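You operate a simulated robot arm through the tools that you are given. There is no shell and no other tool.

You run a simulated robot arm. Do the job below in one go: nothing can be reset, and whatever is moved stays where it is left.

TASK
Line up the blue tape roll, the blue tin, the purple edging pad and the white paper filter from the top of the pine table side by side in the free space on the top of the pine table, so that, seen from the front, the blue tin is at one of the ends; the purple edging pad stands somewhere left of the blue tape roll; the blue tape roll is at one of the ends; the blue tape roll is not next to the white paper filter. Left, right, front and back are as seen from the side where you work. Leave all else as you found it, and nothing knocked over.

The check looks at the end state, three seconds after you hand in, the way a careful person would. Anything else that was tipped, shoved, dropped, spilled or broken makes it a failure.

THE ROBOT
A 6-joint arm with a two-finger parallel gripper, fixed in place. Base frame: the origin is on the floor under the middle of its stand, x ahead of it, y to its left, z up; the work surface is at about z = 0.8. Lengths are in m, angles in degrees, forces in N, time in s.
With the tool pointing down near the work surface it reaches from about 0.24 to 0.64 m from the base axis. Its first joint turns from -66.0 to 66.0 degrees. Payload 2.7 kg.
The TCP is the grasp point between the finger pads, 0.023 m short of the fingertips. In the tool frame z runs along the fingers and y along their closing line. The gripper opens to 0.094 m. The fingers are 0.038 m wide and 0.01 m thick; the gripper's body (0.054 by 0.096 m) begins 0.039 m behind the TCP.
Orientation is told as [roll, pitch, yaw] about the base's x, y, z axes, in that order, counted from this pose: with the fingers straight down and closing along the base's y, the tool's x points along the base's -x, its y along +y and its z along -z.

THE INTERFACE
- The arm moves only by the tool step_arm. Its argument "increments" is a list of rows, each an object (a shift or turn left out is 0, a gripper value left out holds the last) with "xyz": the shift along the tool's x, y, z in units of 200 mm (1.0 is 200 mm), a list of three; "angular": the turn, a rotation vector about the tool's x, y, z in units of 180 degrees (1.0 is 180 degrees), a list of three. In form: [{"xyz": [dx, dy, dz], "angular": [rx, ry, rz]}, ...]. A call has 1 to 20 rows; each row is the pose to reach, as a shift and turn from the pose commanded when the call began, along the tool's axes at that moment. "hand" is the finger opening in m, from 0 to 0.094, set as the call begins (left out, the last holds). A call with a number of a shift or a turn outside -1 to 1 is refused whole. A row lasts 0.2 s, in which the tool goes at most 0.05 m and 8.6 degrees; a call with a longer step from one row to the next is refused whole, and so is a gripper value outside its range. Where a pose cannot be reached the arm comes as near as it can. A force on the tool above 40 N (or 10 N above the force at the start of the call, whichever is more), or a blocked arm, ends the call early, and 0.2 s more pass. Each finger travels about 0.045 m/s and halts on what it meets, pressing with about 37 N; the grip force reading is that of the motor and also rises with nothing between the fingers. The clock runs only during rows and for 0.2 s after the last one: add rows that repeat a pose to give the fingers time. It gives the time, the measured TCP pose, the force on the tool (base axes), the opening and the grip force at its end, in the units of the frame above (readings bear some noise), with the torque about the TCP (base axes, N m) and any sound that the robot's microphone picked up.
- Cameras (640 x 400 px; columns grow to the right, rows downward): "scene" is fixed at [0.0695, -0.4372, 1.3902]; the picture's right is [0.77, -0.63, 0.00], its down [-0.44, -0.54, -0.71] and it looks along [0.45, 0.55, -0.70] (base axes); focal length 252 px, centre (320, 200). "wrist" rides on the gripper at [0.086, 0.016, -0.075] in the tool frame; the picture's right is [-0.18, 0.98, 0.00], its down [-0.58, -0.11, -0.81] and it looks along [-0.79, -0.15, 0.59] (tool axes); focal length 243 px, centre (320, 200).
- camera(camera): a new picture of that camera. It takes no simulated time.
- locate(camera, pixels): for up to 12 pixels [column, row] of the newest picture of that camera ("zoom" is the newest enlarged one), the place [x, y, z] in the base frame of the surface seen there, good to about 0.003 m. It takes no simulated time.
- zoom(camera, box): a new picture of the part [left, top, right, bottom] of that camera's present view, enlarged. It takes no simulated time.
- sign_off(): hands the job in; it is judged then, once.

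Open the gripper and draw the arm clear of the work before you hand the job in, unless the task says otherwise.

The tools are called after "Emit:" as name(argument=value, ...) on one line, values as JSON. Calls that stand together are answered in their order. step_arm: Moves the arm, as the interface text tells. Its arguments: {"type":"object","properties":{"increments":{"type":"array","items":{"type":"object","properties":{"xyz":{"type":"array","items":{"type":"number"}},"angular":{"type":"array","items":{"type":"number"}}}}},"hand":{"type":"number"}},"required":["increments"]} The other tools are called the same way: camera (camera) takes a picture; locate (camera, pixels) gives the place of the surface under pixels of a picture; zoom (camera, box) takes an enlarged picture of a part of a camera's view; sign_off () hands the job in.

At the start:

```text
time: 0.0
position: [0.4021, -0.0215, 1.106]
orientation: [0.0, -0.1, 0.0]
wrist_force: [-1.2, -0.6, -0.1]
moment: [-0.02, -0.01, 0.0]
gripper_width: 0.0939
grasp_force: 0.0
```

scene: 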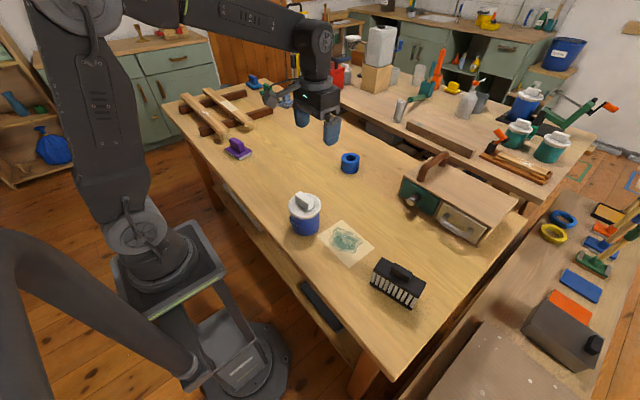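
wrist: 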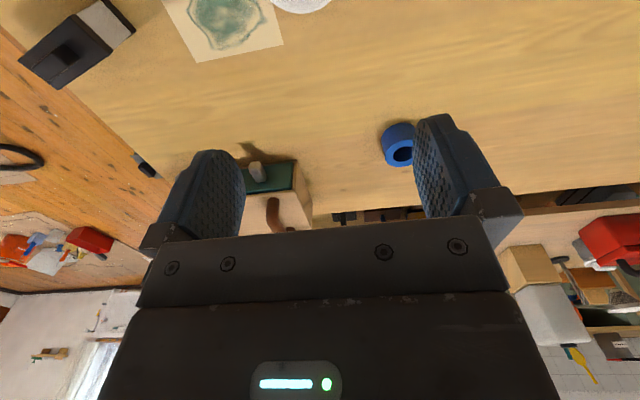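

The scene picture shows a purple pad near (237,149), a blue tape roll at (350,163), a blue tin with a white thing on top at (305,213), and a paper with a green stain at (346,241). I zoom in to identify them.

Emit:
zoom(camera="scene", box=[260, 140, 440, 310])

Emit:
zoom(camera="scene", box=[160, 60, 340, 180])

Emit:
zoom(camera="scene", box=[270, 180, 340, 250])

```text
2.35 times, centred on (350, 225) of scene
```

zoom: 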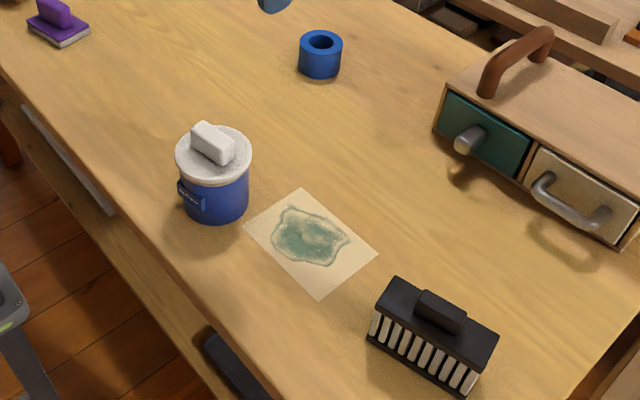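

```text
3.33 times, centred on (250, 120) of scene
```

zoom: 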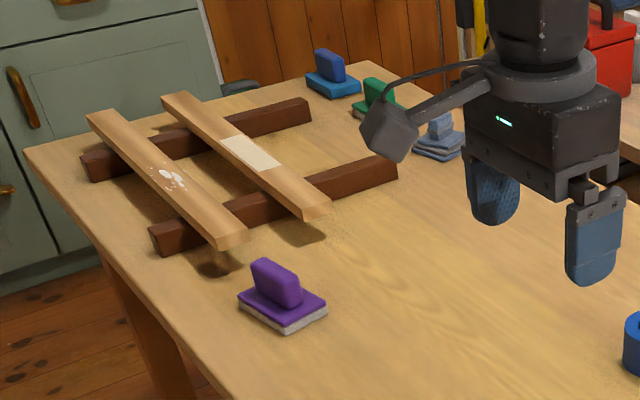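

```text
5.71 times, centred on (305, 215) of scene
```

zoom: 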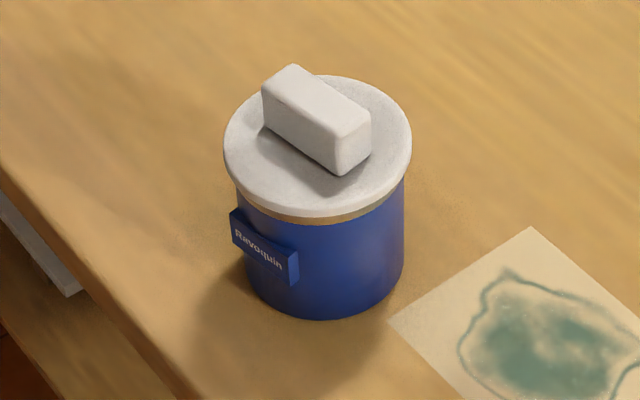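

The white filter (disc with a grip block) sits on top of the blue tin at (305,205), so it must come off first. I measure the objects and table extents.

Emit:
locate(camera="zoom", pixels=[[295, 85], [345, 145], [240, 150], [405, 150], [320, 200], [320, 310], [265, 255], [400, 322], [532, 228], [100, 250], [300, 30], [600, 100]])

Emit:
locate(camera="scene", pixels=[[350, 156], [350, 172], [342, 165], [237, 141], [237, 152], [228, 153], [245, 158], [251, 152], [400, 282], [372, 282], [413, 304], [346, 241]])

Emit:
locate(camera="scene", pixels=[[320, 248], [350, 265], [373, 244], [346, 222], [168, 103], [230, 205], [300, 290], [410, 200], [400, 185], [222, 138], [270, 110], [440, 240]])

```text
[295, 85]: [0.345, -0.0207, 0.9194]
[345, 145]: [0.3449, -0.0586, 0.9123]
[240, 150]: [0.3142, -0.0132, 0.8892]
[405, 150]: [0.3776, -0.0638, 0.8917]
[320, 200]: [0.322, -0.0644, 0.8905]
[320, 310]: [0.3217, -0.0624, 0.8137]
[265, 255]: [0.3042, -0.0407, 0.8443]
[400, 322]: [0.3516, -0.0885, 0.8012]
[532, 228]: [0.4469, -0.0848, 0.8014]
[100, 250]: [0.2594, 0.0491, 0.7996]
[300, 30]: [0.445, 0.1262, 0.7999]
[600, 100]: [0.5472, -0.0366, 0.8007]
```

```text
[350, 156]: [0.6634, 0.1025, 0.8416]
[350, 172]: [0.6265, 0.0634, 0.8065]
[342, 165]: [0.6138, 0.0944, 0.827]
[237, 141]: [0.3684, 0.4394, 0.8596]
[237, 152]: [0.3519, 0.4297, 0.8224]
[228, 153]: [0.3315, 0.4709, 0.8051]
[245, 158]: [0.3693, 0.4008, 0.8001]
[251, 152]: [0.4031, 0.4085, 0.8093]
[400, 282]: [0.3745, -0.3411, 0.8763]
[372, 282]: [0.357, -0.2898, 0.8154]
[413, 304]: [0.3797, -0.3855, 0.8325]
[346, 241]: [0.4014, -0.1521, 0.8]
```

```text
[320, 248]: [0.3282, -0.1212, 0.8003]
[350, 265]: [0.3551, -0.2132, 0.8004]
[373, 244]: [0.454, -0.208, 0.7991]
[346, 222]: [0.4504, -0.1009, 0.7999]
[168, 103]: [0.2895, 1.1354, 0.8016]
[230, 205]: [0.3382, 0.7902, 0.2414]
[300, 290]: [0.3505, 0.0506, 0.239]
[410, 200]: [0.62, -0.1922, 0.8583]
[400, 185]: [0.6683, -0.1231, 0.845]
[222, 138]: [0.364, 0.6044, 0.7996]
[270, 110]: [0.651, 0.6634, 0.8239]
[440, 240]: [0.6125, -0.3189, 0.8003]
```

I refine the measures of the filter block, the tin rim, the tape roll and the pad with tighter zooms.

Emit:
zoom(camera="scene", box=[285, 185, 325, 210])

Emit:
locate(camera="zoom", pixels=[[180, 130], [300, 50], [400, 250], [520, 190], [350, 160], [300, 100], [450, 200], [450, 330], [100, 290], [230, 360], [480, 110], [600, 240]])

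Emit:
zoom(camera="scene", box=[330, 145, 370, 180])

Emit:
locate(camera="zoom", pixels=[[320, 85], [320, 150], [240, 115], [400, 115], [320, 180], [195, 120], [445, 120], [320, 320], [320, 120], [200, 240], [440, 240], [320, 60]])

Emit:
zoom(camera="scene", box=[215, 130, 260, 165])

Emit:
locate(camera="zoom", pixels=[[320, 110], [260, 120], [360, 160], [300, 80], [390, 130], [300, 180], [180, 250], [360, 350], [500, 270], [430, 215], [320, 290], [440, 330]])

```text
16.00 times, centred on (305, 198) of scene
```

zoom: 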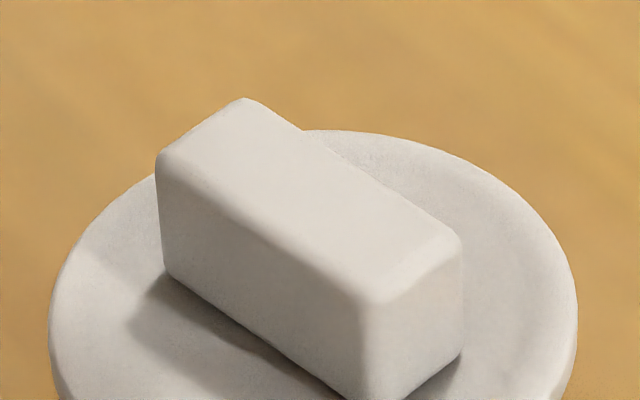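

```text
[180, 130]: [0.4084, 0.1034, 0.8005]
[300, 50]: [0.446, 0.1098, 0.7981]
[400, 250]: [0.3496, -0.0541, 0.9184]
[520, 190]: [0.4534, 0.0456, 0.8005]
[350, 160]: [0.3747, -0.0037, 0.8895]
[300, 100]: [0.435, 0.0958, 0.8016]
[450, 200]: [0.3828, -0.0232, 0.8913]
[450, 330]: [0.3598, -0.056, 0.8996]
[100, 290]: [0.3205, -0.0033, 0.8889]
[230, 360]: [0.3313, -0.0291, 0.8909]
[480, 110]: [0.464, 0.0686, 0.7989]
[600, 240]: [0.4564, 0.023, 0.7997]
```

```text
11.43 times, centred on (350, 162) of scene
```

zoom: 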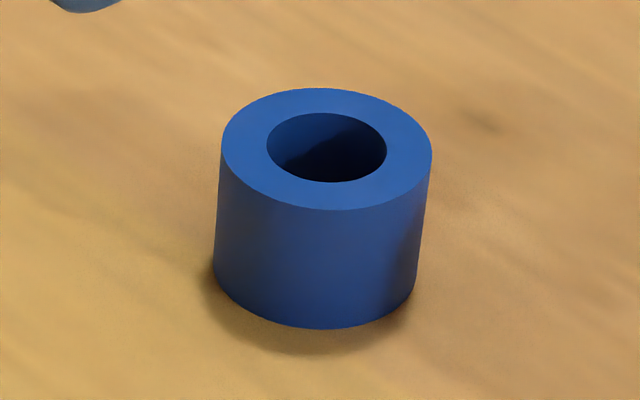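

```text
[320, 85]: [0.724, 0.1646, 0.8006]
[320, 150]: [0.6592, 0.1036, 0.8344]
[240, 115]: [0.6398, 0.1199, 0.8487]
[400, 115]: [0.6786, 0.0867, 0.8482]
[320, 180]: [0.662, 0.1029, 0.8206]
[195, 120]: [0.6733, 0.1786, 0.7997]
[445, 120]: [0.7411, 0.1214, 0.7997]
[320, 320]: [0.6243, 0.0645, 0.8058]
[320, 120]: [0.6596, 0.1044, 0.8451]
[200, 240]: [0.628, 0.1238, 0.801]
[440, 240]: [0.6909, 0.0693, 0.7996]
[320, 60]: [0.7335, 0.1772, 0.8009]
```

```text
11.43 times, centred on (238, 148) of scene
```

zoom: 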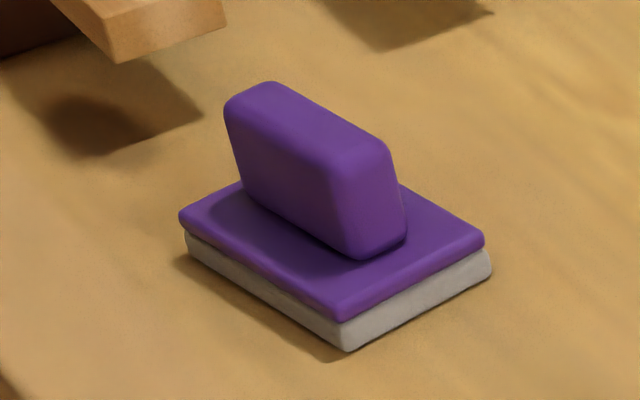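

```text
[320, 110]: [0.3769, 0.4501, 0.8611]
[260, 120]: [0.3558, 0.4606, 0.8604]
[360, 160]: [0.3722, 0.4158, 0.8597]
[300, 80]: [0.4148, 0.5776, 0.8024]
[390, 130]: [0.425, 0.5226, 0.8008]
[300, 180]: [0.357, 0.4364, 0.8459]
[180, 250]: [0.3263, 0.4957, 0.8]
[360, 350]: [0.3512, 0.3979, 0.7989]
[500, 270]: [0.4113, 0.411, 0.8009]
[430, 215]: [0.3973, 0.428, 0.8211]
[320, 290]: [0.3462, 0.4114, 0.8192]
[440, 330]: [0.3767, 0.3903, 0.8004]
```

The tin centre is about (0.346, -0.031), the filter block runs about along y turned by ~9° (centre (0.3455,-0.032), top z 0.919), the tape is at (0.644,0.087) and the pad at (0.367,0.437). I turn the gripper by about 99° and move it above the filter block, at z 1.0.

Emit:
step_arm(increments=[{"xyz": [0.0235, -0.0044, 0.0442], "angular": [0, 0, -0.0458]}, {"xyz": [0.047, -0.0088, 0.0883], "angular": [0, 0, -0.0917]}, {"xyz": [0.0705, -0.0131, 0.1325], "angular": [0, 0, -0.1375]}, {"xyz": [0.094, -0.0175, 0.1767], "angular": [0, 0, -0.1833]}, {"xyz": [0.1175, -0.0219, 0.2208], "angular": [0, 0, -0.2292]}, {"xyz": [0.141, -0.0263, 0.265], "angular": [0, 0, -0.275]}, {"xyz": [0.1645, -0.0306, 0.3092], "angular": [0, 0, -0.3208]}, {"xyz": [0.188, -0.035, 0.3533], "angular": [0, 0, -0.3667]}, {"xyz": [0.2115, -0.0394, 0.3975], "angular": [0, 0, -0.4125]}, {"xyz": [0.235, -0.0438, 0.4417], "angular": [0, 0, -0.4583]}, {"xyz": [0.2585, -0.0481, 0.4858], "angular": [0, 0, -0.5042]}, {"xyz": [0.282, -0.0525, 0.53], "angular": [0, 0, -0.55]}, {"xyz": [0.282, -0.0525, 0.53], "angular": [0, 0, -0.55]}], hand=0.06)

Emit:
camera(camera="wrist")

Emit:
camera(camera="scene")

```text
time: 2.8
position: [0.3444, -0.0322, 0.9991]
orientation: [-0.1, -0.1, 99.1]
wrist_force: [0.3, 0.1, -0.1]
moment: [0.0, -0.03, 0.02]
gripper_width: 0.0602
grasp_force: 0.1
```

```text
taken
```

wrist: 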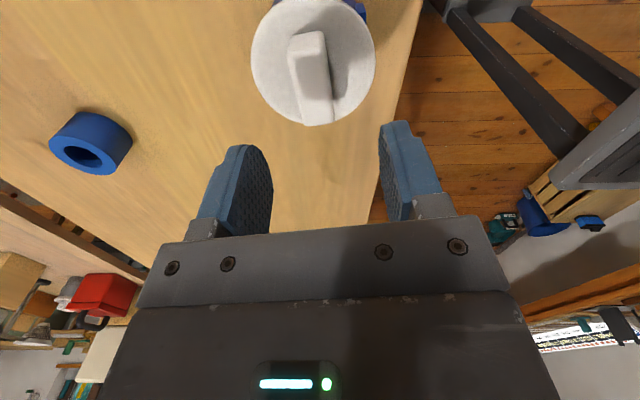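

```text
taken
```

scene: 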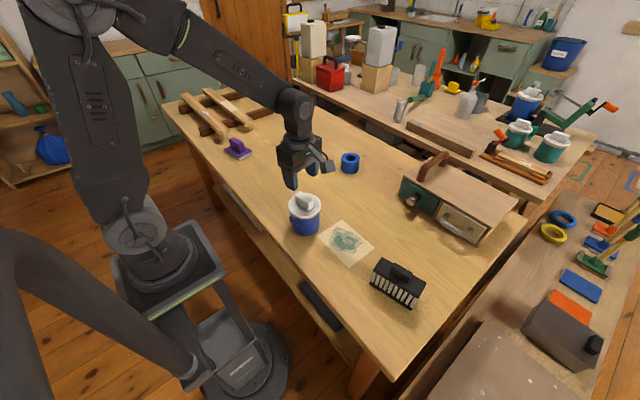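

The wrist view shows the disc centred near (313,62) with the block from (306,35) to (318,120). I locate the block corners and disc edges from here.

Emit:
zoom(camera="wrist", box=[240, 0, 390, 130])

Emit:
locate(camera="wrist", pixels=[[255, 60], [372, 65], [313, 8], [295, 40], [320, 36], [300, 90], [325, 90], [310, 60], [275, 105], [350, 105], [340, 20], [280, 20]])

```text
3.08 times, centred on (315, 65) of wrist
```

zoom: 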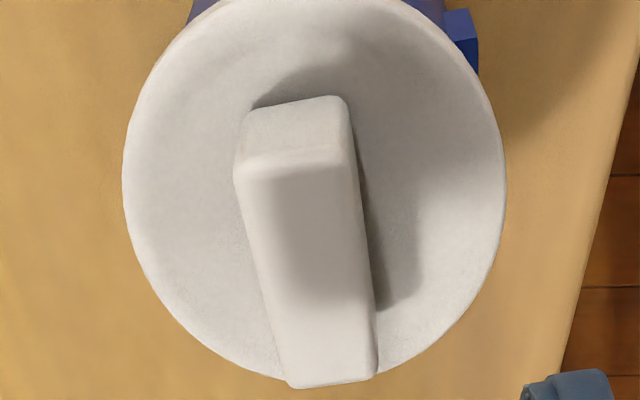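

```text
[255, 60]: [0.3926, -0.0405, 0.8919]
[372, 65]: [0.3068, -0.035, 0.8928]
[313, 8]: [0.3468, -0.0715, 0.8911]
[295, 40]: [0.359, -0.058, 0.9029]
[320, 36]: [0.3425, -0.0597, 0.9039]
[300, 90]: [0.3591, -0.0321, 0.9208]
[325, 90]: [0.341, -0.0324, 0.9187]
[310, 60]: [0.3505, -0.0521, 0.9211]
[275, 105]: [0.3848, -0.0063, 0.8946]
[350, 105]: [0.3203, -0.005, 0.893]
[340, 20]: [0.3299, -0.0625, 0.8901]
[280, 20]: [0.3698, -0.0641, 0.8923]
```

Block centre agrees at about (0.348,-0.032), top z 0.92, disc top z 0.891. I descend straddling the block to TCP z≈0.918 (fingertips ~0.895), still open.

Emit:
step_arm(increments=[{"xyz": [0.002, -0.015, 0.1]}, {"xyz": [0.002, -0.015, 0.2]}, {"xyz": [0.002, -0.015, 0.3]}, {"xyz": [0.002, -0.015, 0.36]}, {"xyz": [0.002, -0.015, 0.4]}, {"xyz": [0.002, -0.015, 0.4]}], hand=0.06)

Emit:
zoom(camera="scene", box=[265, 150, 345, 240])

Emit:
camera(camera="wrist")

```text
time: 4.2
position: [0.3485, -0.0319, 0.9203]
orientation: [-0.1, 0.1, 99.0]
wrist_force: [-0.5, -0.1, 0.0]
moment: [0.02, 0.02, 0.01]
gripper_width: 0.0598
grasp_force: 0.1
```

```text
4.44 times, centred on (305, 195) of scene
```

zoom: 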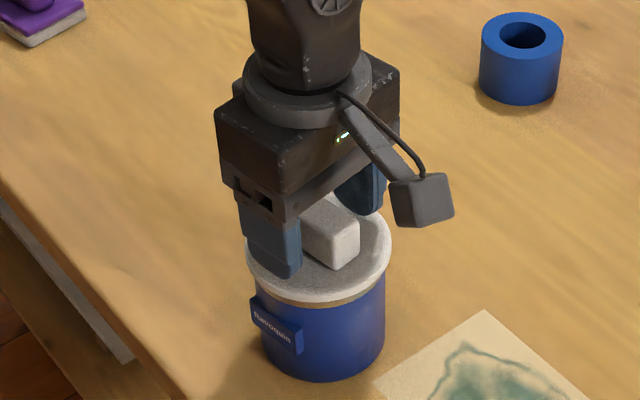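

```text
taken
```

wrist: 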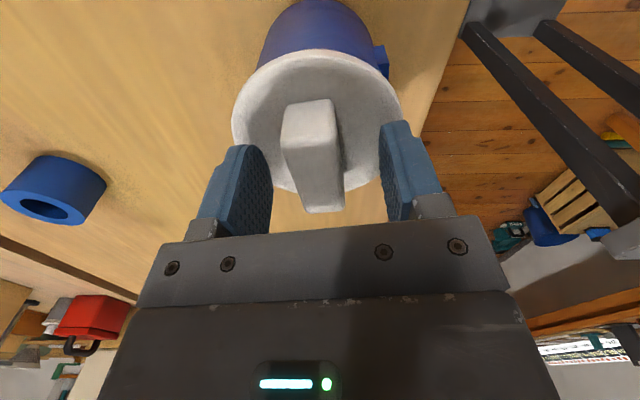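

The fingers straddle the block with room on both sides (z 0.920, no contact force). I close on it in place.

Emit:
step_arm(increments=[{"xyz": [0, 0, 0]}, {"xyz": [0, 0, 0]}, {"xyz": [0, 0, 0]}, {"xyz": [0, 0, 0]}, {"xyz": [0, 0, 0]}], hand=0.01)

```text
time: 5.4
position: [0.3502, -0.0319, 0.9213]
orientation: [-0.2, -0.1, 98.9]
wrist_force: [3.0, 1.0, 3.6]
moment: [-0.05, -0.1, 0.05]
gripper_width: 0.0227
grasp_force: 37.2
```

The block is gripped (opening 0.0227, 37 N). I lift slowly by 40 mm and look at whether the tin stays.

Emit:
step_arm(increments=[{"xyz": [0, 0, -0.02]}, {"xyz": [0, 0, -0.05]}, {"xyz": [0, 0, -0.1]}, {"xyz": [0, 0, -0.15]}, {"xyz": [0, 0, -0.2]}, {"xyz": [0, 0, -0.2]}])

Emit:
zoom(camera="scene", box=[265, 140, 345, 240])

Emit:
camera(camera="wrist")

```text
time: 6.8
position: [0.3496, -0.0302, 0.9596]
orientation: [-0.1, -0.1, 99.0]
wrist_force: [-0.5, -0.5, -0.1]
moment: [-0.01, 0.0, 0.0]
gripper_width: 0.0225
grasp_force: 37.0
heard: snap
```

```text
4.00 times, centred on (305, 190) of scene
```

zoom: 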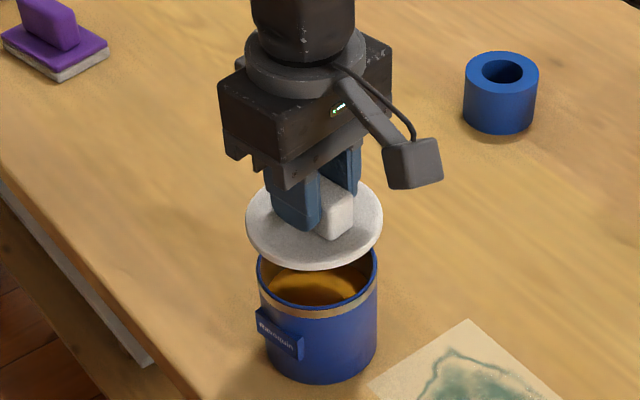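

```text
taken
```

wrist: 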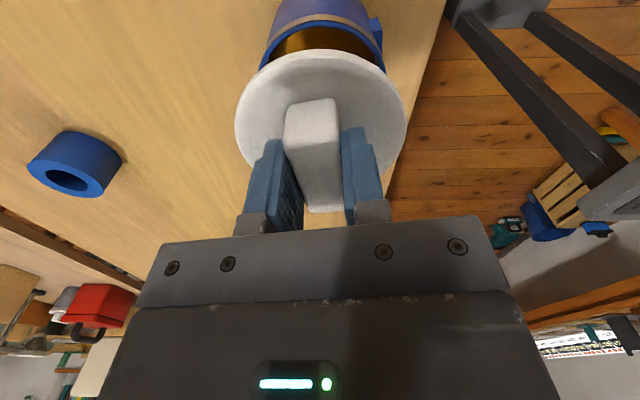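

A "snap" was heard as the filter came off; the tin stands unmoved and shows an amber content. I look closely at both before going on.

Emit:
zoom(camera="scene", box=[280, 165, 330, 240])

Emit:
zoom(camera="wrist", box=[210, 0, 430, 220])

Emit:
locate(camera="zoom", pixels=[[320, 70], [250, 60], [400, 60], [320, 30], [320, 90], [320, 130], [240, 150], [460, 150]])

```text
5.33 times, centred on (305, 202) of scene
```

zoom: 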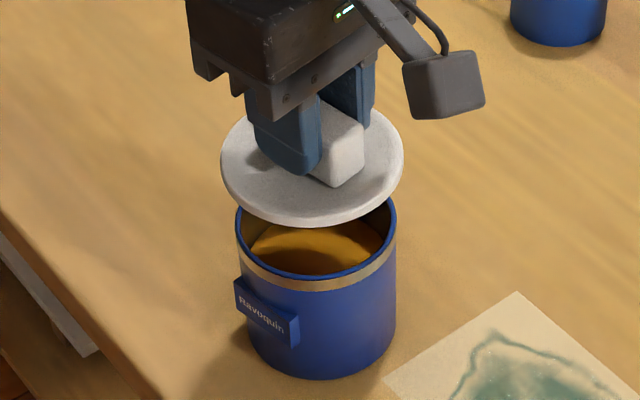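

```text
1.82 times, centred on (320, 110) of wrist
```

zoom: 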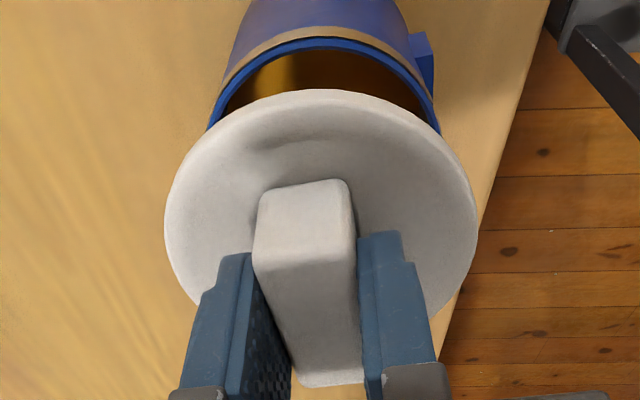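

```text
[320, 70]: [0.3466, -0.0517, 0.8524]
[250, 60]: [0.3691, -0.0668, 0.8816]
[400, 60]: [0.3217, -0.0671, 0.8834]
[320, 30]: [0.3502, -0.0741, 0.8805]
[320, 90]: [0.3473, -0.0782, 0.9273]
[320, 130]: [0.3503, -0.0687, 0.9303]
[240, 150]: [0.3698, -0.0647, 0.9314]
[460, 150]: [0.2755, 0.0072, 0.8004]
```

The tin holds a liquid well below its rim, and the filter is intact in the gripper. I check the rest of the table and the back bench to be sure which thing is the "white paper filter".

Emit:
zoom(camera="scene", box=[480, 70, 600, 190])

Emit:
zoom(camera="scene", box=[170, 65, 300, 145])

Emit:
zoom(camera="scene", box=[315, 215, 435, 310])

Emit:
zoom(camera="scene", box=[390, 140, 530, 250])

Emit:
zoom(camera="scene", box=[520, 160, 640, 300])

Emit:
zoom(camera="scene", box=[340, 10, 500, 130])

```text
3.33 times, centred on (540, 130) of scene
```

zoom: 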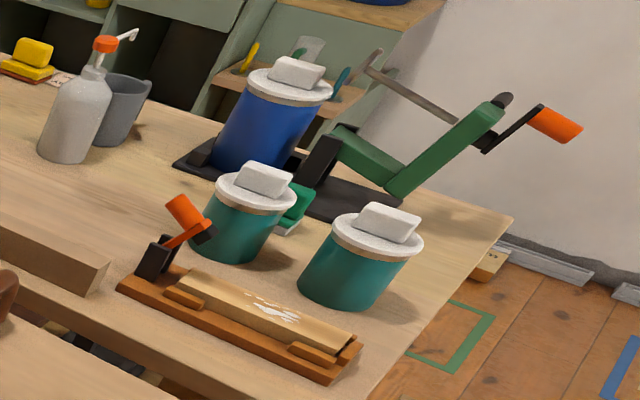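

```text
4.92 times, centred on (235, 105) of scene
```

zoom: 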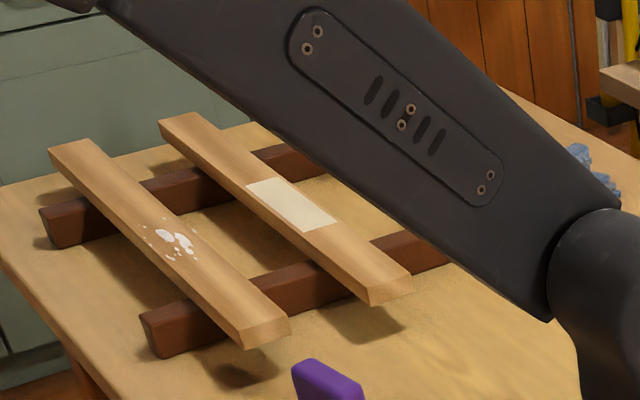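

```text
4.21 times, centred on (375, 262) of scene
```

zoom: 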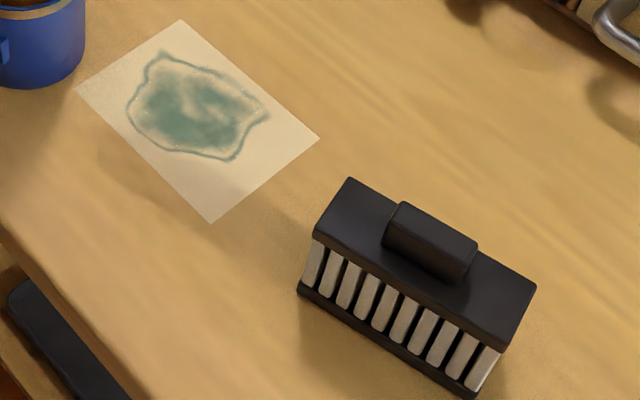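

```text
3.64 times, centred on (460, 195) of scene
```

zoom: 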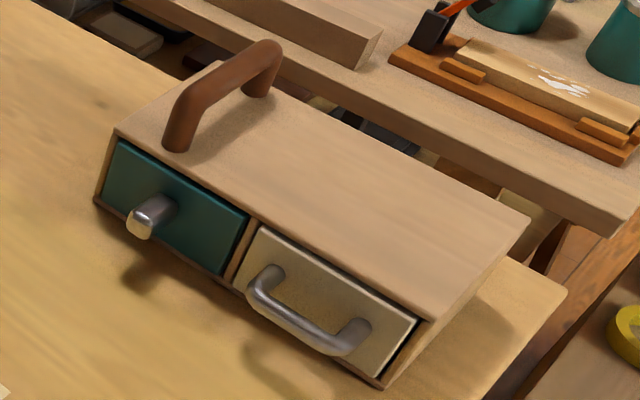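

```text
2.86 times, centred on (580, 230) of scene
```

zoom: 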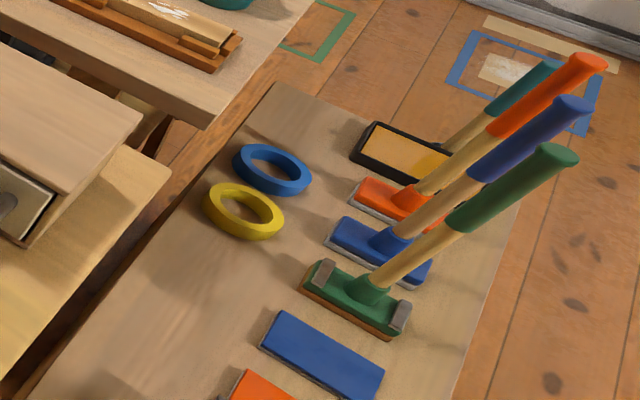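

```text
3.33 times, centred on (420, 70) of scene
```

zoom: 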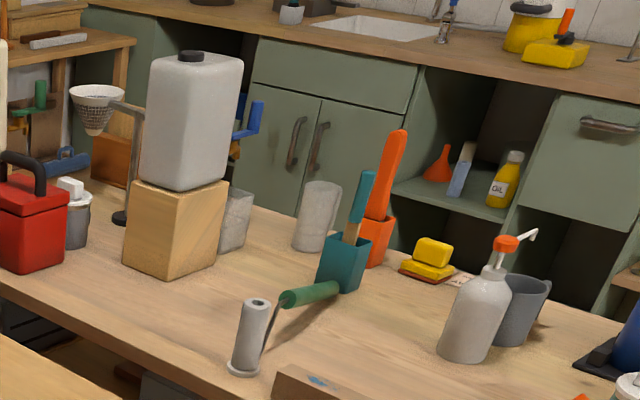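

The back-bench tins all carry the same white discs with grips, so the thing I hold may be the tin's lid, and the real paper filter may be hidden from view. I raise the arm and survey the table with it held.

Emit:
step_arm(increments=[{"xyz": [0, 0, -0.15]}, {"xyz": [0, 0, -0.3]}, {"xyz": [0, 0, -0.45]}, {"xyz": [0, 0, -0.6]}, {"xyz": [0, 0, -0.75]}, {"xyz": [0, 0, -0.75]}])

Emit:
camera(camera="wrist")

Emit:
camera(camera="scene")

```text
time: 8.2
position: [0.351, -0.0304, 1.1083]
orientation: [-0.1, 0.0, 99.0]
wrist_force: [-0.1, -0.1, -0.6]
moment: [-0.02, 0.02, 0.01]
gripper_width: 0.0228
grasp_force: 36.8
```

```text
taken
```

wrist: 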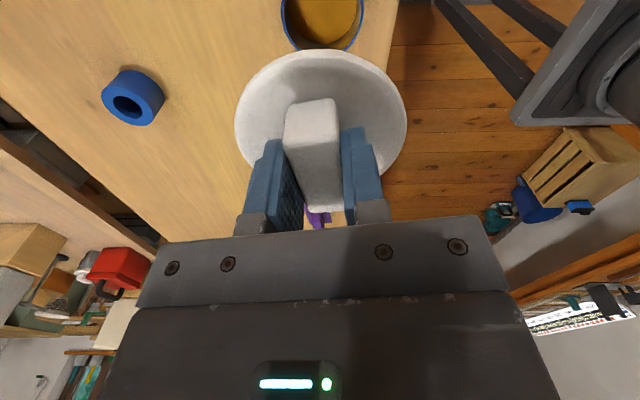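

```text
taken
```

scene: 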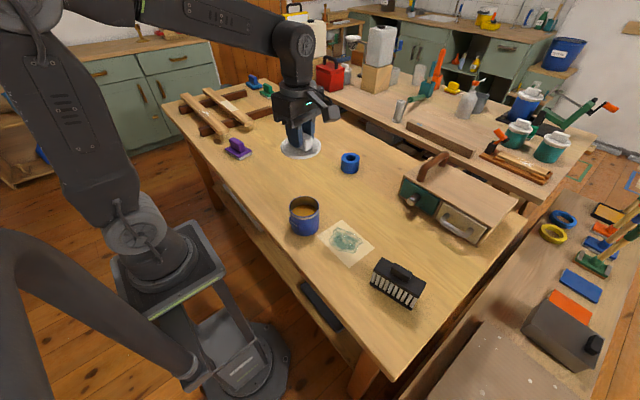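

The tin is now open to view at (305,215). I zoom into it and into the far left of the table.

Emit:
zoom(camera="scene", box=[280, 190, 330, 240])

Emit:
zoom(camera="scene", box=[230, 65, 310, 125])

Emit:
zoom(camera="wrist", box=[260, 0, 400, 60])

Emit:
zoom(camera="scene", box=[310, 80, 500, 200])

```text
8.00 times, centred on (305, 215) of scene
```

zoom: 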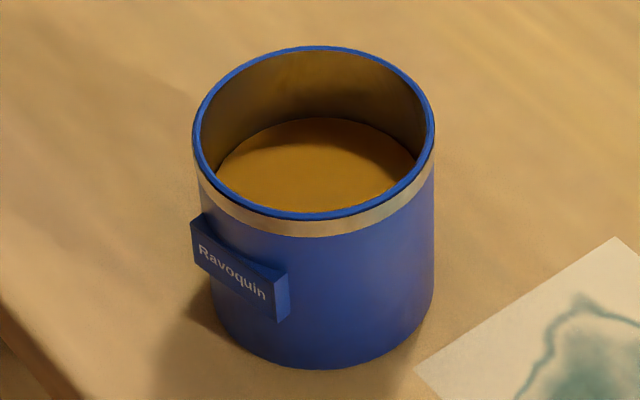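

```text
6.67 times, centred on (270, 95) of scene
```

zoom: 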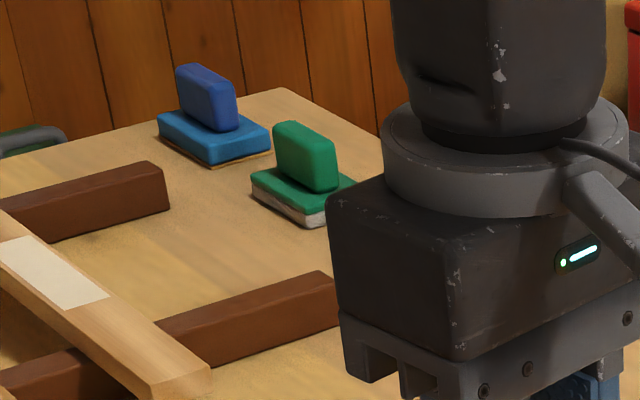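

```text
4.57 times, centred on (330, 30) of wrist
```

zoom: 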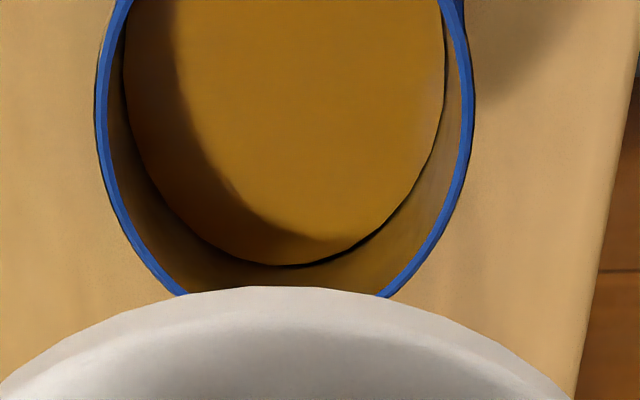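

```text
3.33 times, centred on (405, 140) of scene
```

zoom: 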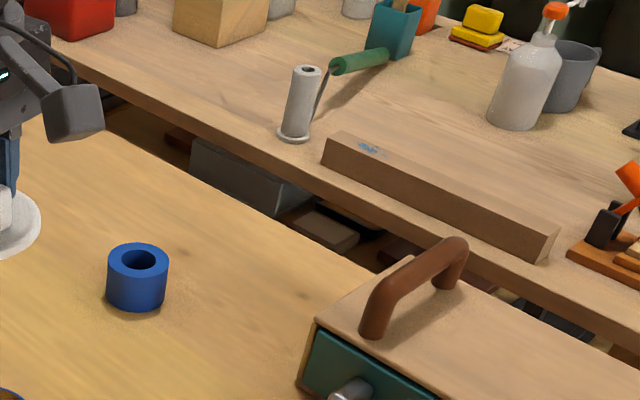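

I need a clear view of the rest of the table, including behind the drawer cabinet at (460,195). I carry the disc up and to the right, turning the yaw back to about 0.

Emit:
step_arm(increments=[{"xyz": [0.0806, -0.0294, -0.0375], "angular": [0, 0, 0.0458]}, {"xyz": [0.1612, -0.0588, -0.075], "angular": [0, 0, 0.0917]}, {"xyz": [0.2418, -0.0883, -0.1125], "angular": [0, 0, 0.1375]}, {"xyz": [0.3223, -0.1177, -0.15], "angular": [0, 0, 0.1833]}, {"xyz": [0.4029, -0.1471, -0.1875], "angular": [0, 0, 0.2292]}, {"xyz": [0.4835, -0.1765, -0.225], "angular": [0, 0, 0.275]}, {"xyz": [0.5641, -0.2059, -0.2625], "angular": [0, 0, 0.3208]}, {"xyz": [0.6447, -0.2353, -0.3], "angular": [0, 0, 0.3667]}, {"xyz": [0.7253, -0.2648, -0.3375], "angular": [0, 0, 0.4125]}, {"xyz": [0.8058, -0.2942, -0.375], "angular": [0, 0, 0.4583]}, {"xyz": [0.8864, -0.3236, -0.4125], "angular": [0, 0, 0.5042]}, {"xyz": [0.967, -0.353, -0.45], "angular": [0, 0, 0.55]}, {"xyz": [0.967, -0.353, -0.45], "angular": [0, 0, 0.55]}])

Emit:
camera(camera="wrist")

Emit:
camera(camera="scene")

```text
time: 11.0
position: [0.4481, -0.2121, 1.2006]
orientation: [0.0, -0.1, -0.2]
wrist_force: [0.1, 0.2, 0.1]
moment: [-0.03, 0.02, 0.01]
gripper_width: 0.0226
grasp_force: 36.3
```

```text
taken
```

wrist: 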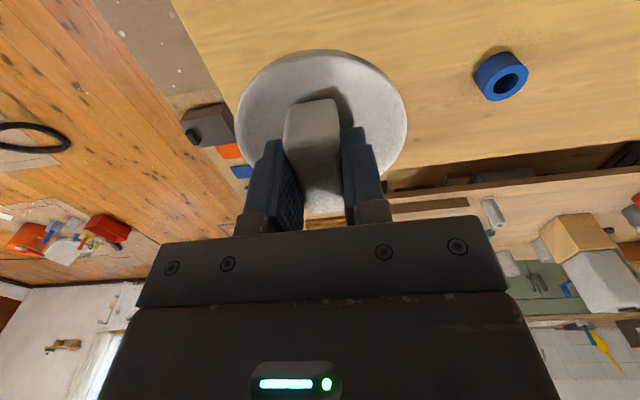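

```text
taken
```

scene: 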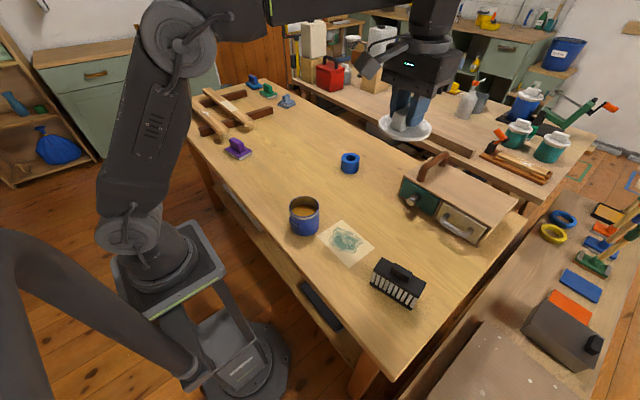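

Now the left part of the table is free in the scene view. I zoom in there.

Emit:
zoom(camera="scene", box=[235, 65, 315, 115])

Emit:
zoom(camera="scene", box=[255, 60, 455, 185])

Emit:
zoom(camera="scene", box=[370, 85, 440, 145])

```text
8.00 times, centred on (275, 90) of scene
```

zoom: 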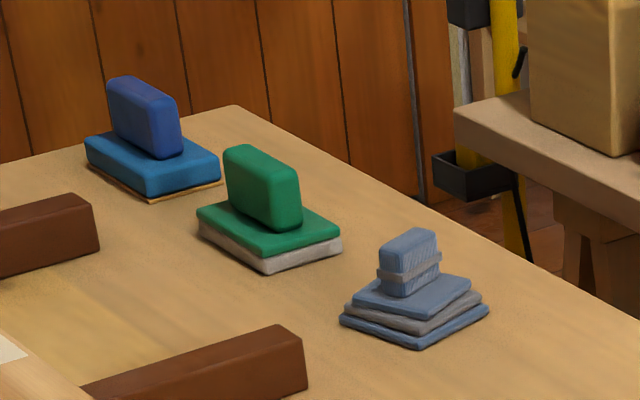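

```text
3.20 times, centred on (355, 122) of scene
```

zoom: 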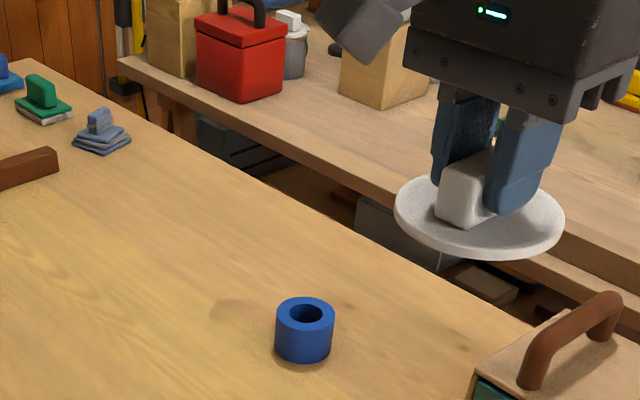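

```text
6.67 times, centred on (405, 115) of scene
```

zoom: 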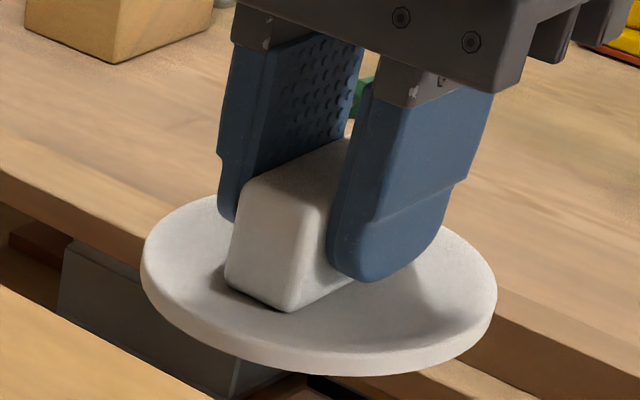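

No white filter on the left part. I measure the drawer cabinet to judge what may be hidden behind it.

Emit:
locate(camera="scene", pixels=[[406, 180], [425, 165], [450, 150], [480, 222], [515, 200], [512, 195], [500, 185], [430, 165], [522, 215], [510, 225], [460, 200], [400, 202]])

Emit:
zoom(camera="scene", box=[380, 130, 560, 260])

Emit:
zoom(camera="wrist", box=[390, 0, 640, 200])

```text
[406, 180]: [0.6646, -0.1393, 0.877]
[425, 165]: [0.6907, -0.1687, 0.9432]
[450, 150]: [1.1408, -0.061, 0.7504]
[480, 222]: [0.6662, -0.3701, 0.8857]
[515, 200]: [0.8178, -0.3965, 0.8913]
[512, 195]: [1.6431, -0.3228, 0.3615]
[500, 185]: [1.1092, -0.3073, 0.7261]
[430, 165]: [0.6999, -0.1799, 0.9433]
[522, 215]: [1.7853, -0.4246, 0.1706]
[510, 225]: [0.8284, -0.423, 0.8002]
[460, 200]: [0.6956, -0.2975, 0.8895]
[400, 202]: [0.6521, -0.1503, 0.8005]
```

```text
3.08 times, centred on (470, 195) of scene
```

zoom: 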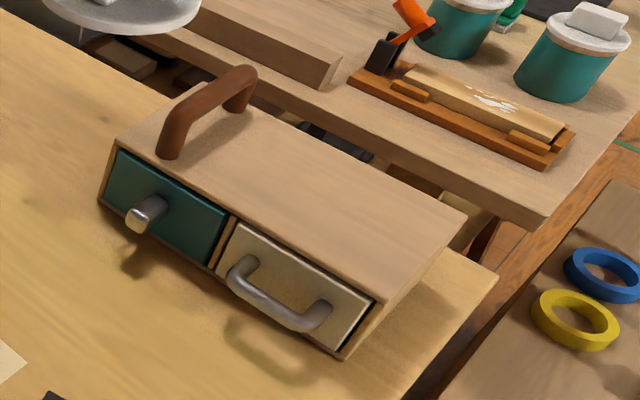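

```text
2.00 times, centred on (515, 100) of wrist
```

zoom: 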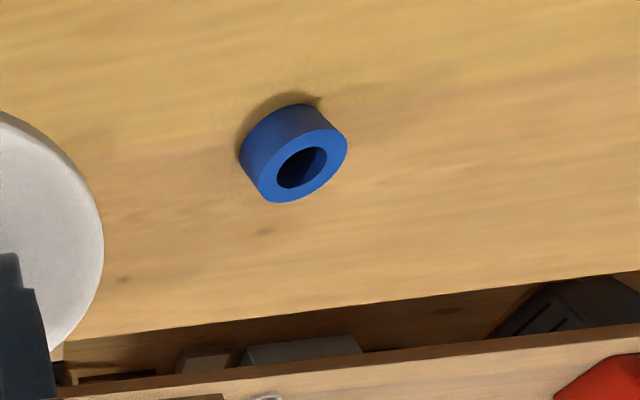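

The cabinet reaches back to x≈0.82, the table edge, so nothing fits behind it. I compare the held disc with the discs on the other tins and look at the cone at (352,40) on the back bench and the black rack at (400,282).

Emit:
zoom(camera="scene", box=[500, 75, 580, 165])

Emit:
zoom(camera="scene", box=[290, 15, 380, 95])

Emit:
zoom(camera="scene", box=[365, 250, 430, 310])

Emit:
zoom(camera="scene", box=[185, 80, 275, 165])

Emit:
zoom(camera="scene", box=[420, 0, 640, 110])

Emit:
zoom(camera="scene", box=[400, 240, 640, 400])

```text
4.44 times, centred on (540, 120) of scene
```

zoom: 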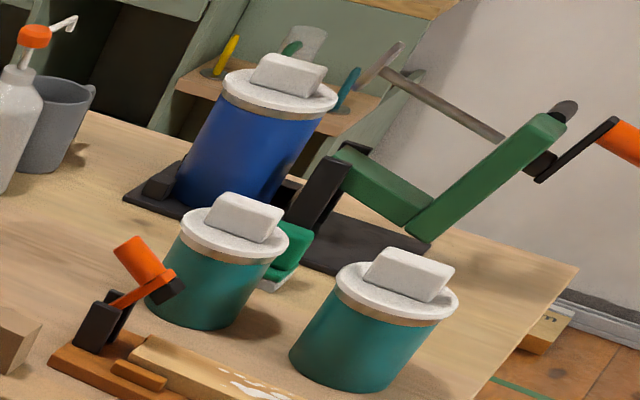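

```text
5.00 times, centred on (335, 55) of scene
```

zoom: 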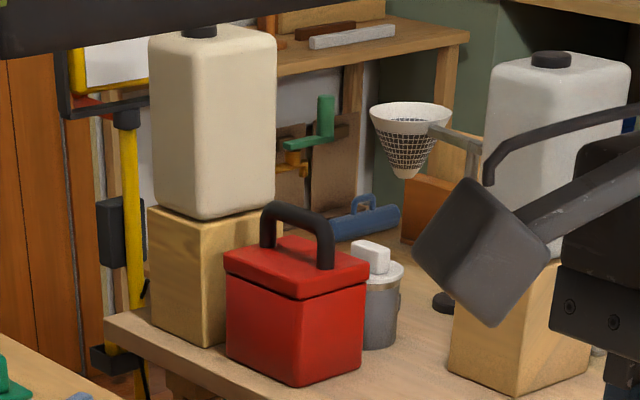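

```text
6.67 times, centred on (398, 280) of scene
```

zoom: 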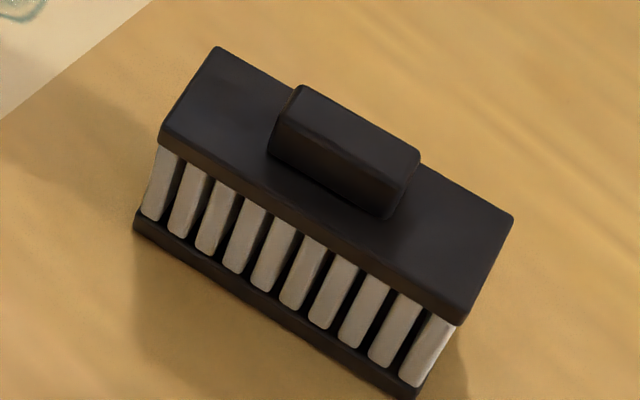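

```text
4.71 times, centred on (230, 122) of scene
```

zoom: 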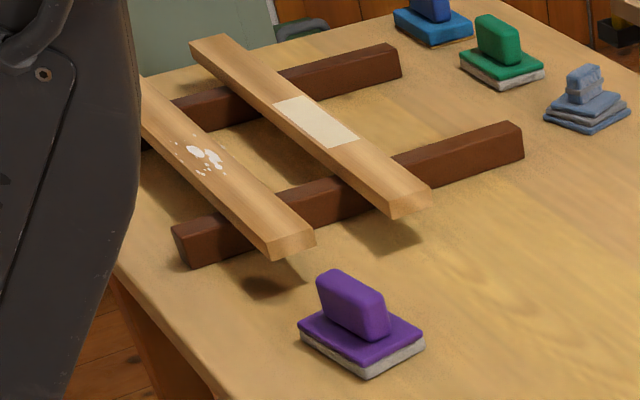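

```text
2.91 times, centred on (530, 55) of scene
```

zoom: 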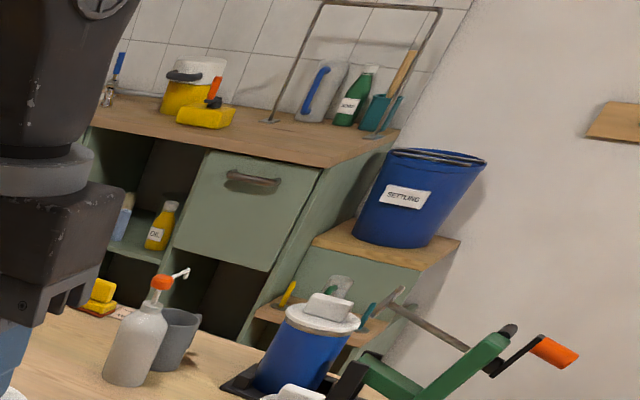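

```text
2.50 times, centred on (520, 320) of scene
```

zoom: 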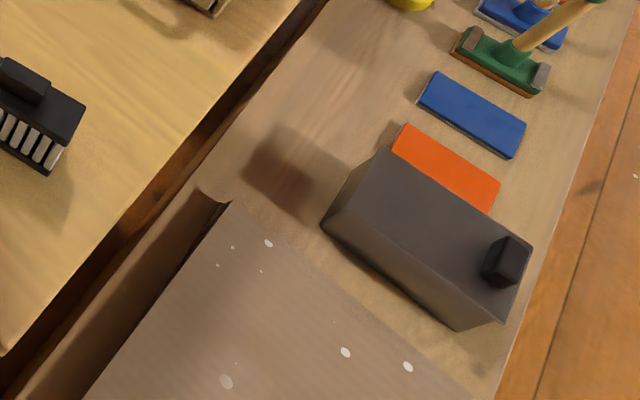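

The discs on all other tins match the held one, so it is the tin's lid, while the black-framed block with white pleats at (400,282) is the pleated white paper filter. The lid must go back on the tin in the end; since the tin (Ø≈0.085) can only be gripped with the lid off, I park the lid on free table near (0.33,0.18) first.

Emit:
step_arm(increments=[{"xyz": [0.05, 0.16, 0.083]}, {"xyz": [0.1, 0.32, 0.167]}, {"xyz": [0.145, 0.48, 0.25]}, {"xyz": [0.195, 0.64, 0.333]}, {"xyz": [0.24, 0.8, 0.417]}, {"xyz": [0.29, 0.96, 0.5]}, {"xyz": [0.29, 0.96, 0.5]}])

Emit:
step_arm(increments=[{"xyz": [0.05, 0.167, 0.083]}, {"xyz": [0.1, 0.333, 0.167]}, {"xyz": [0.15, 0.5, 0.25]}, {"xyz": [0.2, 0.667, 0.333]}, {"xyz": [0.25, 0.833, 0.417]}, {"xyz": [0.3, 1.0, 0.5]}, {"xyz": [0.3, 1.0, 0.5]}])

Emit:
camera(camera="scene")

Emit:
camera(camera="wrist")

```text
time: 12.6
position: [0.3915, -0.0201, 1.0996]
orientation: [0.0, -0.1, 0.0]
wrist_force: [0.1, 0.1, -0.7]
moment: [-0.01, 0.02, 0.0]
gripper_width: 0.0229
grasp_force: 37.1
```

```text
time: 14.2
position: [0.3313, 0.1827, 0.997]
orientation: [0.0, -0.2, 0.0]
wrist_force: [0.1, -0.1, 0.8]
moment: [0.01, 0.01, -0.02]
gripper_width: 0.0229
grasp_force: 36.8
```

```text
taken
```

scene: 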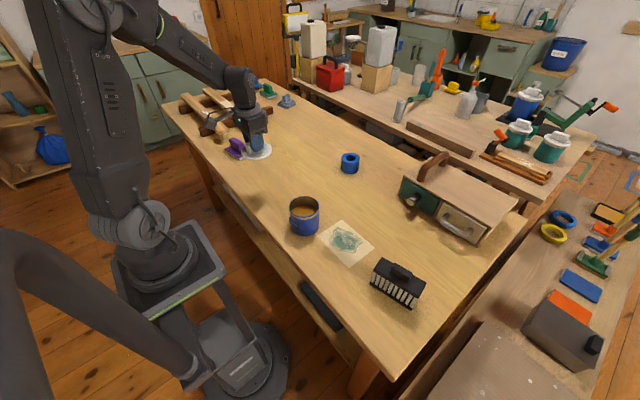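

```text
taken
```

wrist: 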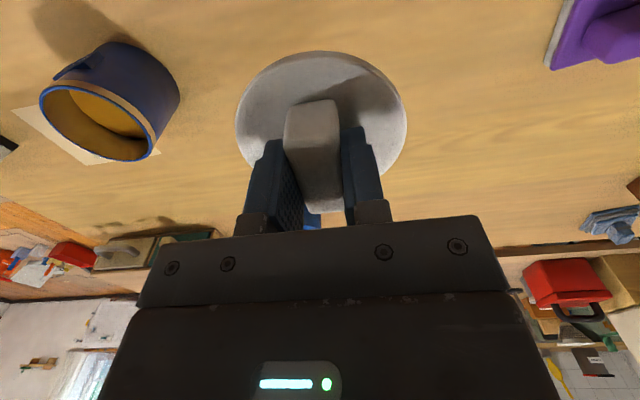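

The table below the lid is clear. I lower to z≈0.85, then creep down until contact.

Emit:
step_arm(increments=[{"xyz": [0, 0, 0.15]}, {"xyz": [0, 0, 0.3]}, {"xyz": [0, 0, 0.45]}, {"xyz": [0, 0, 0.58]}, {"xyz": [0, 0, 0.68]}, {"xyz": [0, 0, 0.74]}, {"xyz": [0, 0, 0.74]}])

Emit:
zoom(camera="scene", box=[210, 110, 300, 185])

```text
time: 15.8
position: [0.333, 0.1796, 0.8501]
orientation: [0.0, -0.1, 0.0]
wrist_force: [-0.8, -0.5, 0.1]
moment: [-0.01, 0.02, 0.04]
gripper_width: 0.0226
grasp_force: 37.5
```

```text
5.33 times, centred on (255, 148) of scene
```

zoom: 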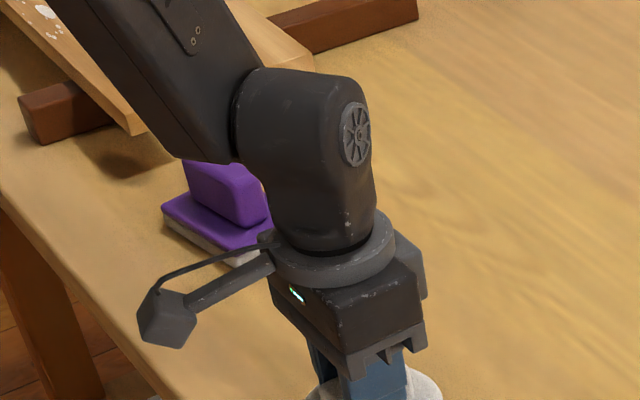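

Still about 1 cm of air under the lid. I creep 10 mm in small steps.

Emit:
step_arm(increments=[{"xyz": [0, 0, 0.015]}, {"xyz": [0, 0, 0.03]}, {"xyz": [0, 0, 0.04]}, {"xyz": [0, 0, 0.045]}, {"xyz": [0, 0, 0.05]}, {"xyz": [0, 0, 0.05]}])

Emit:
zoom(camera="scene", box=[245, 150, 305, 195])

```text
time: 17.2
position: [0.3301, 0.1801, 0.8408]
orientation: [-0.1, -0.2, 0.0]
wrist_force: [-0.2, -1.0, 4.7]
moment: [0.0, 0.14, 0.03]
gripper_width: 0.0227
grasp_force: 36.6
```

```text
8.89 times, centred on (275, 172) of scene
```

zoom: 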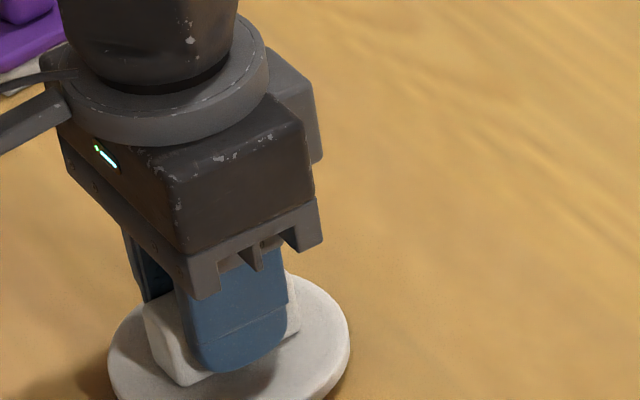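

A 4.7 N upward force says the lid touches the table. I open to 0.05 and rise straight up.

Emit:
step_arm(increments=[{"xyz": [0, 0, 0]}, {"xyz": [0, 0, 0]}, {"xyz": [0, 0, 0]}, {"xyz": [0, 0, 0]}], hand=0.05)

Emit:
step_arm(increments=[{"xyz": [0, 0, -0.05]}, {"xyz": [0, 0, -0.15]}, {"xyz": [0, 0, -0.3]}, {"xyz": [0, 0, -0.5]}, {"xyz": [0, 0, -0.7]}, {"xyz": [0, 0, -0.9]}, {"xyz": [0, 0, -0.9]}], hand=0.05)

Emit:
camera(camera="scene")

Emit:
camera(camera="wrist")

```text
time: 18.2
position: [0.3298, 0.1802, 0.841]
orientation: [0.0, -0.2, 0.0]
wrist_force: [0.9, 0.7, 0.2]
moment: [-0.02, 0.01, 0.03]
gripper_width: 0.05
grasp_force: 0.0
```

```text
time: 19.8
position: [0.331, 0.1796, 1.0244]
orientation: [0.0, -0.1, 0.0]
wrist_force: [0.2, 0.0, 0.0]
moment: [-0.02, 0.03, -0.01]
gripper_width: 0.0501
grasp_force: 0.0
```

```text
taken
```

scene: 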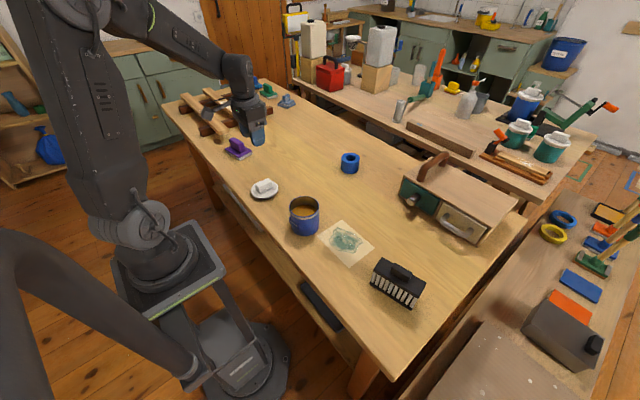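

```text
taken
```

wrist: 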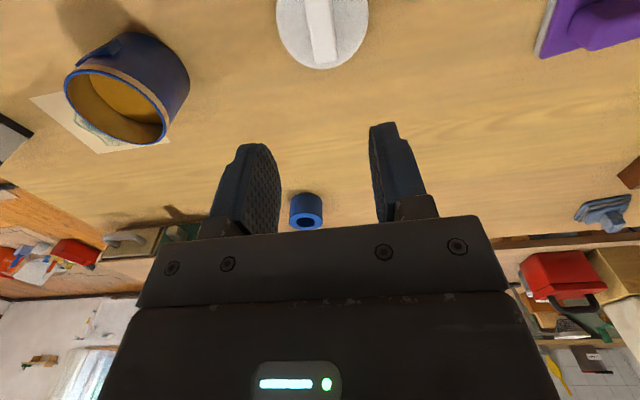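

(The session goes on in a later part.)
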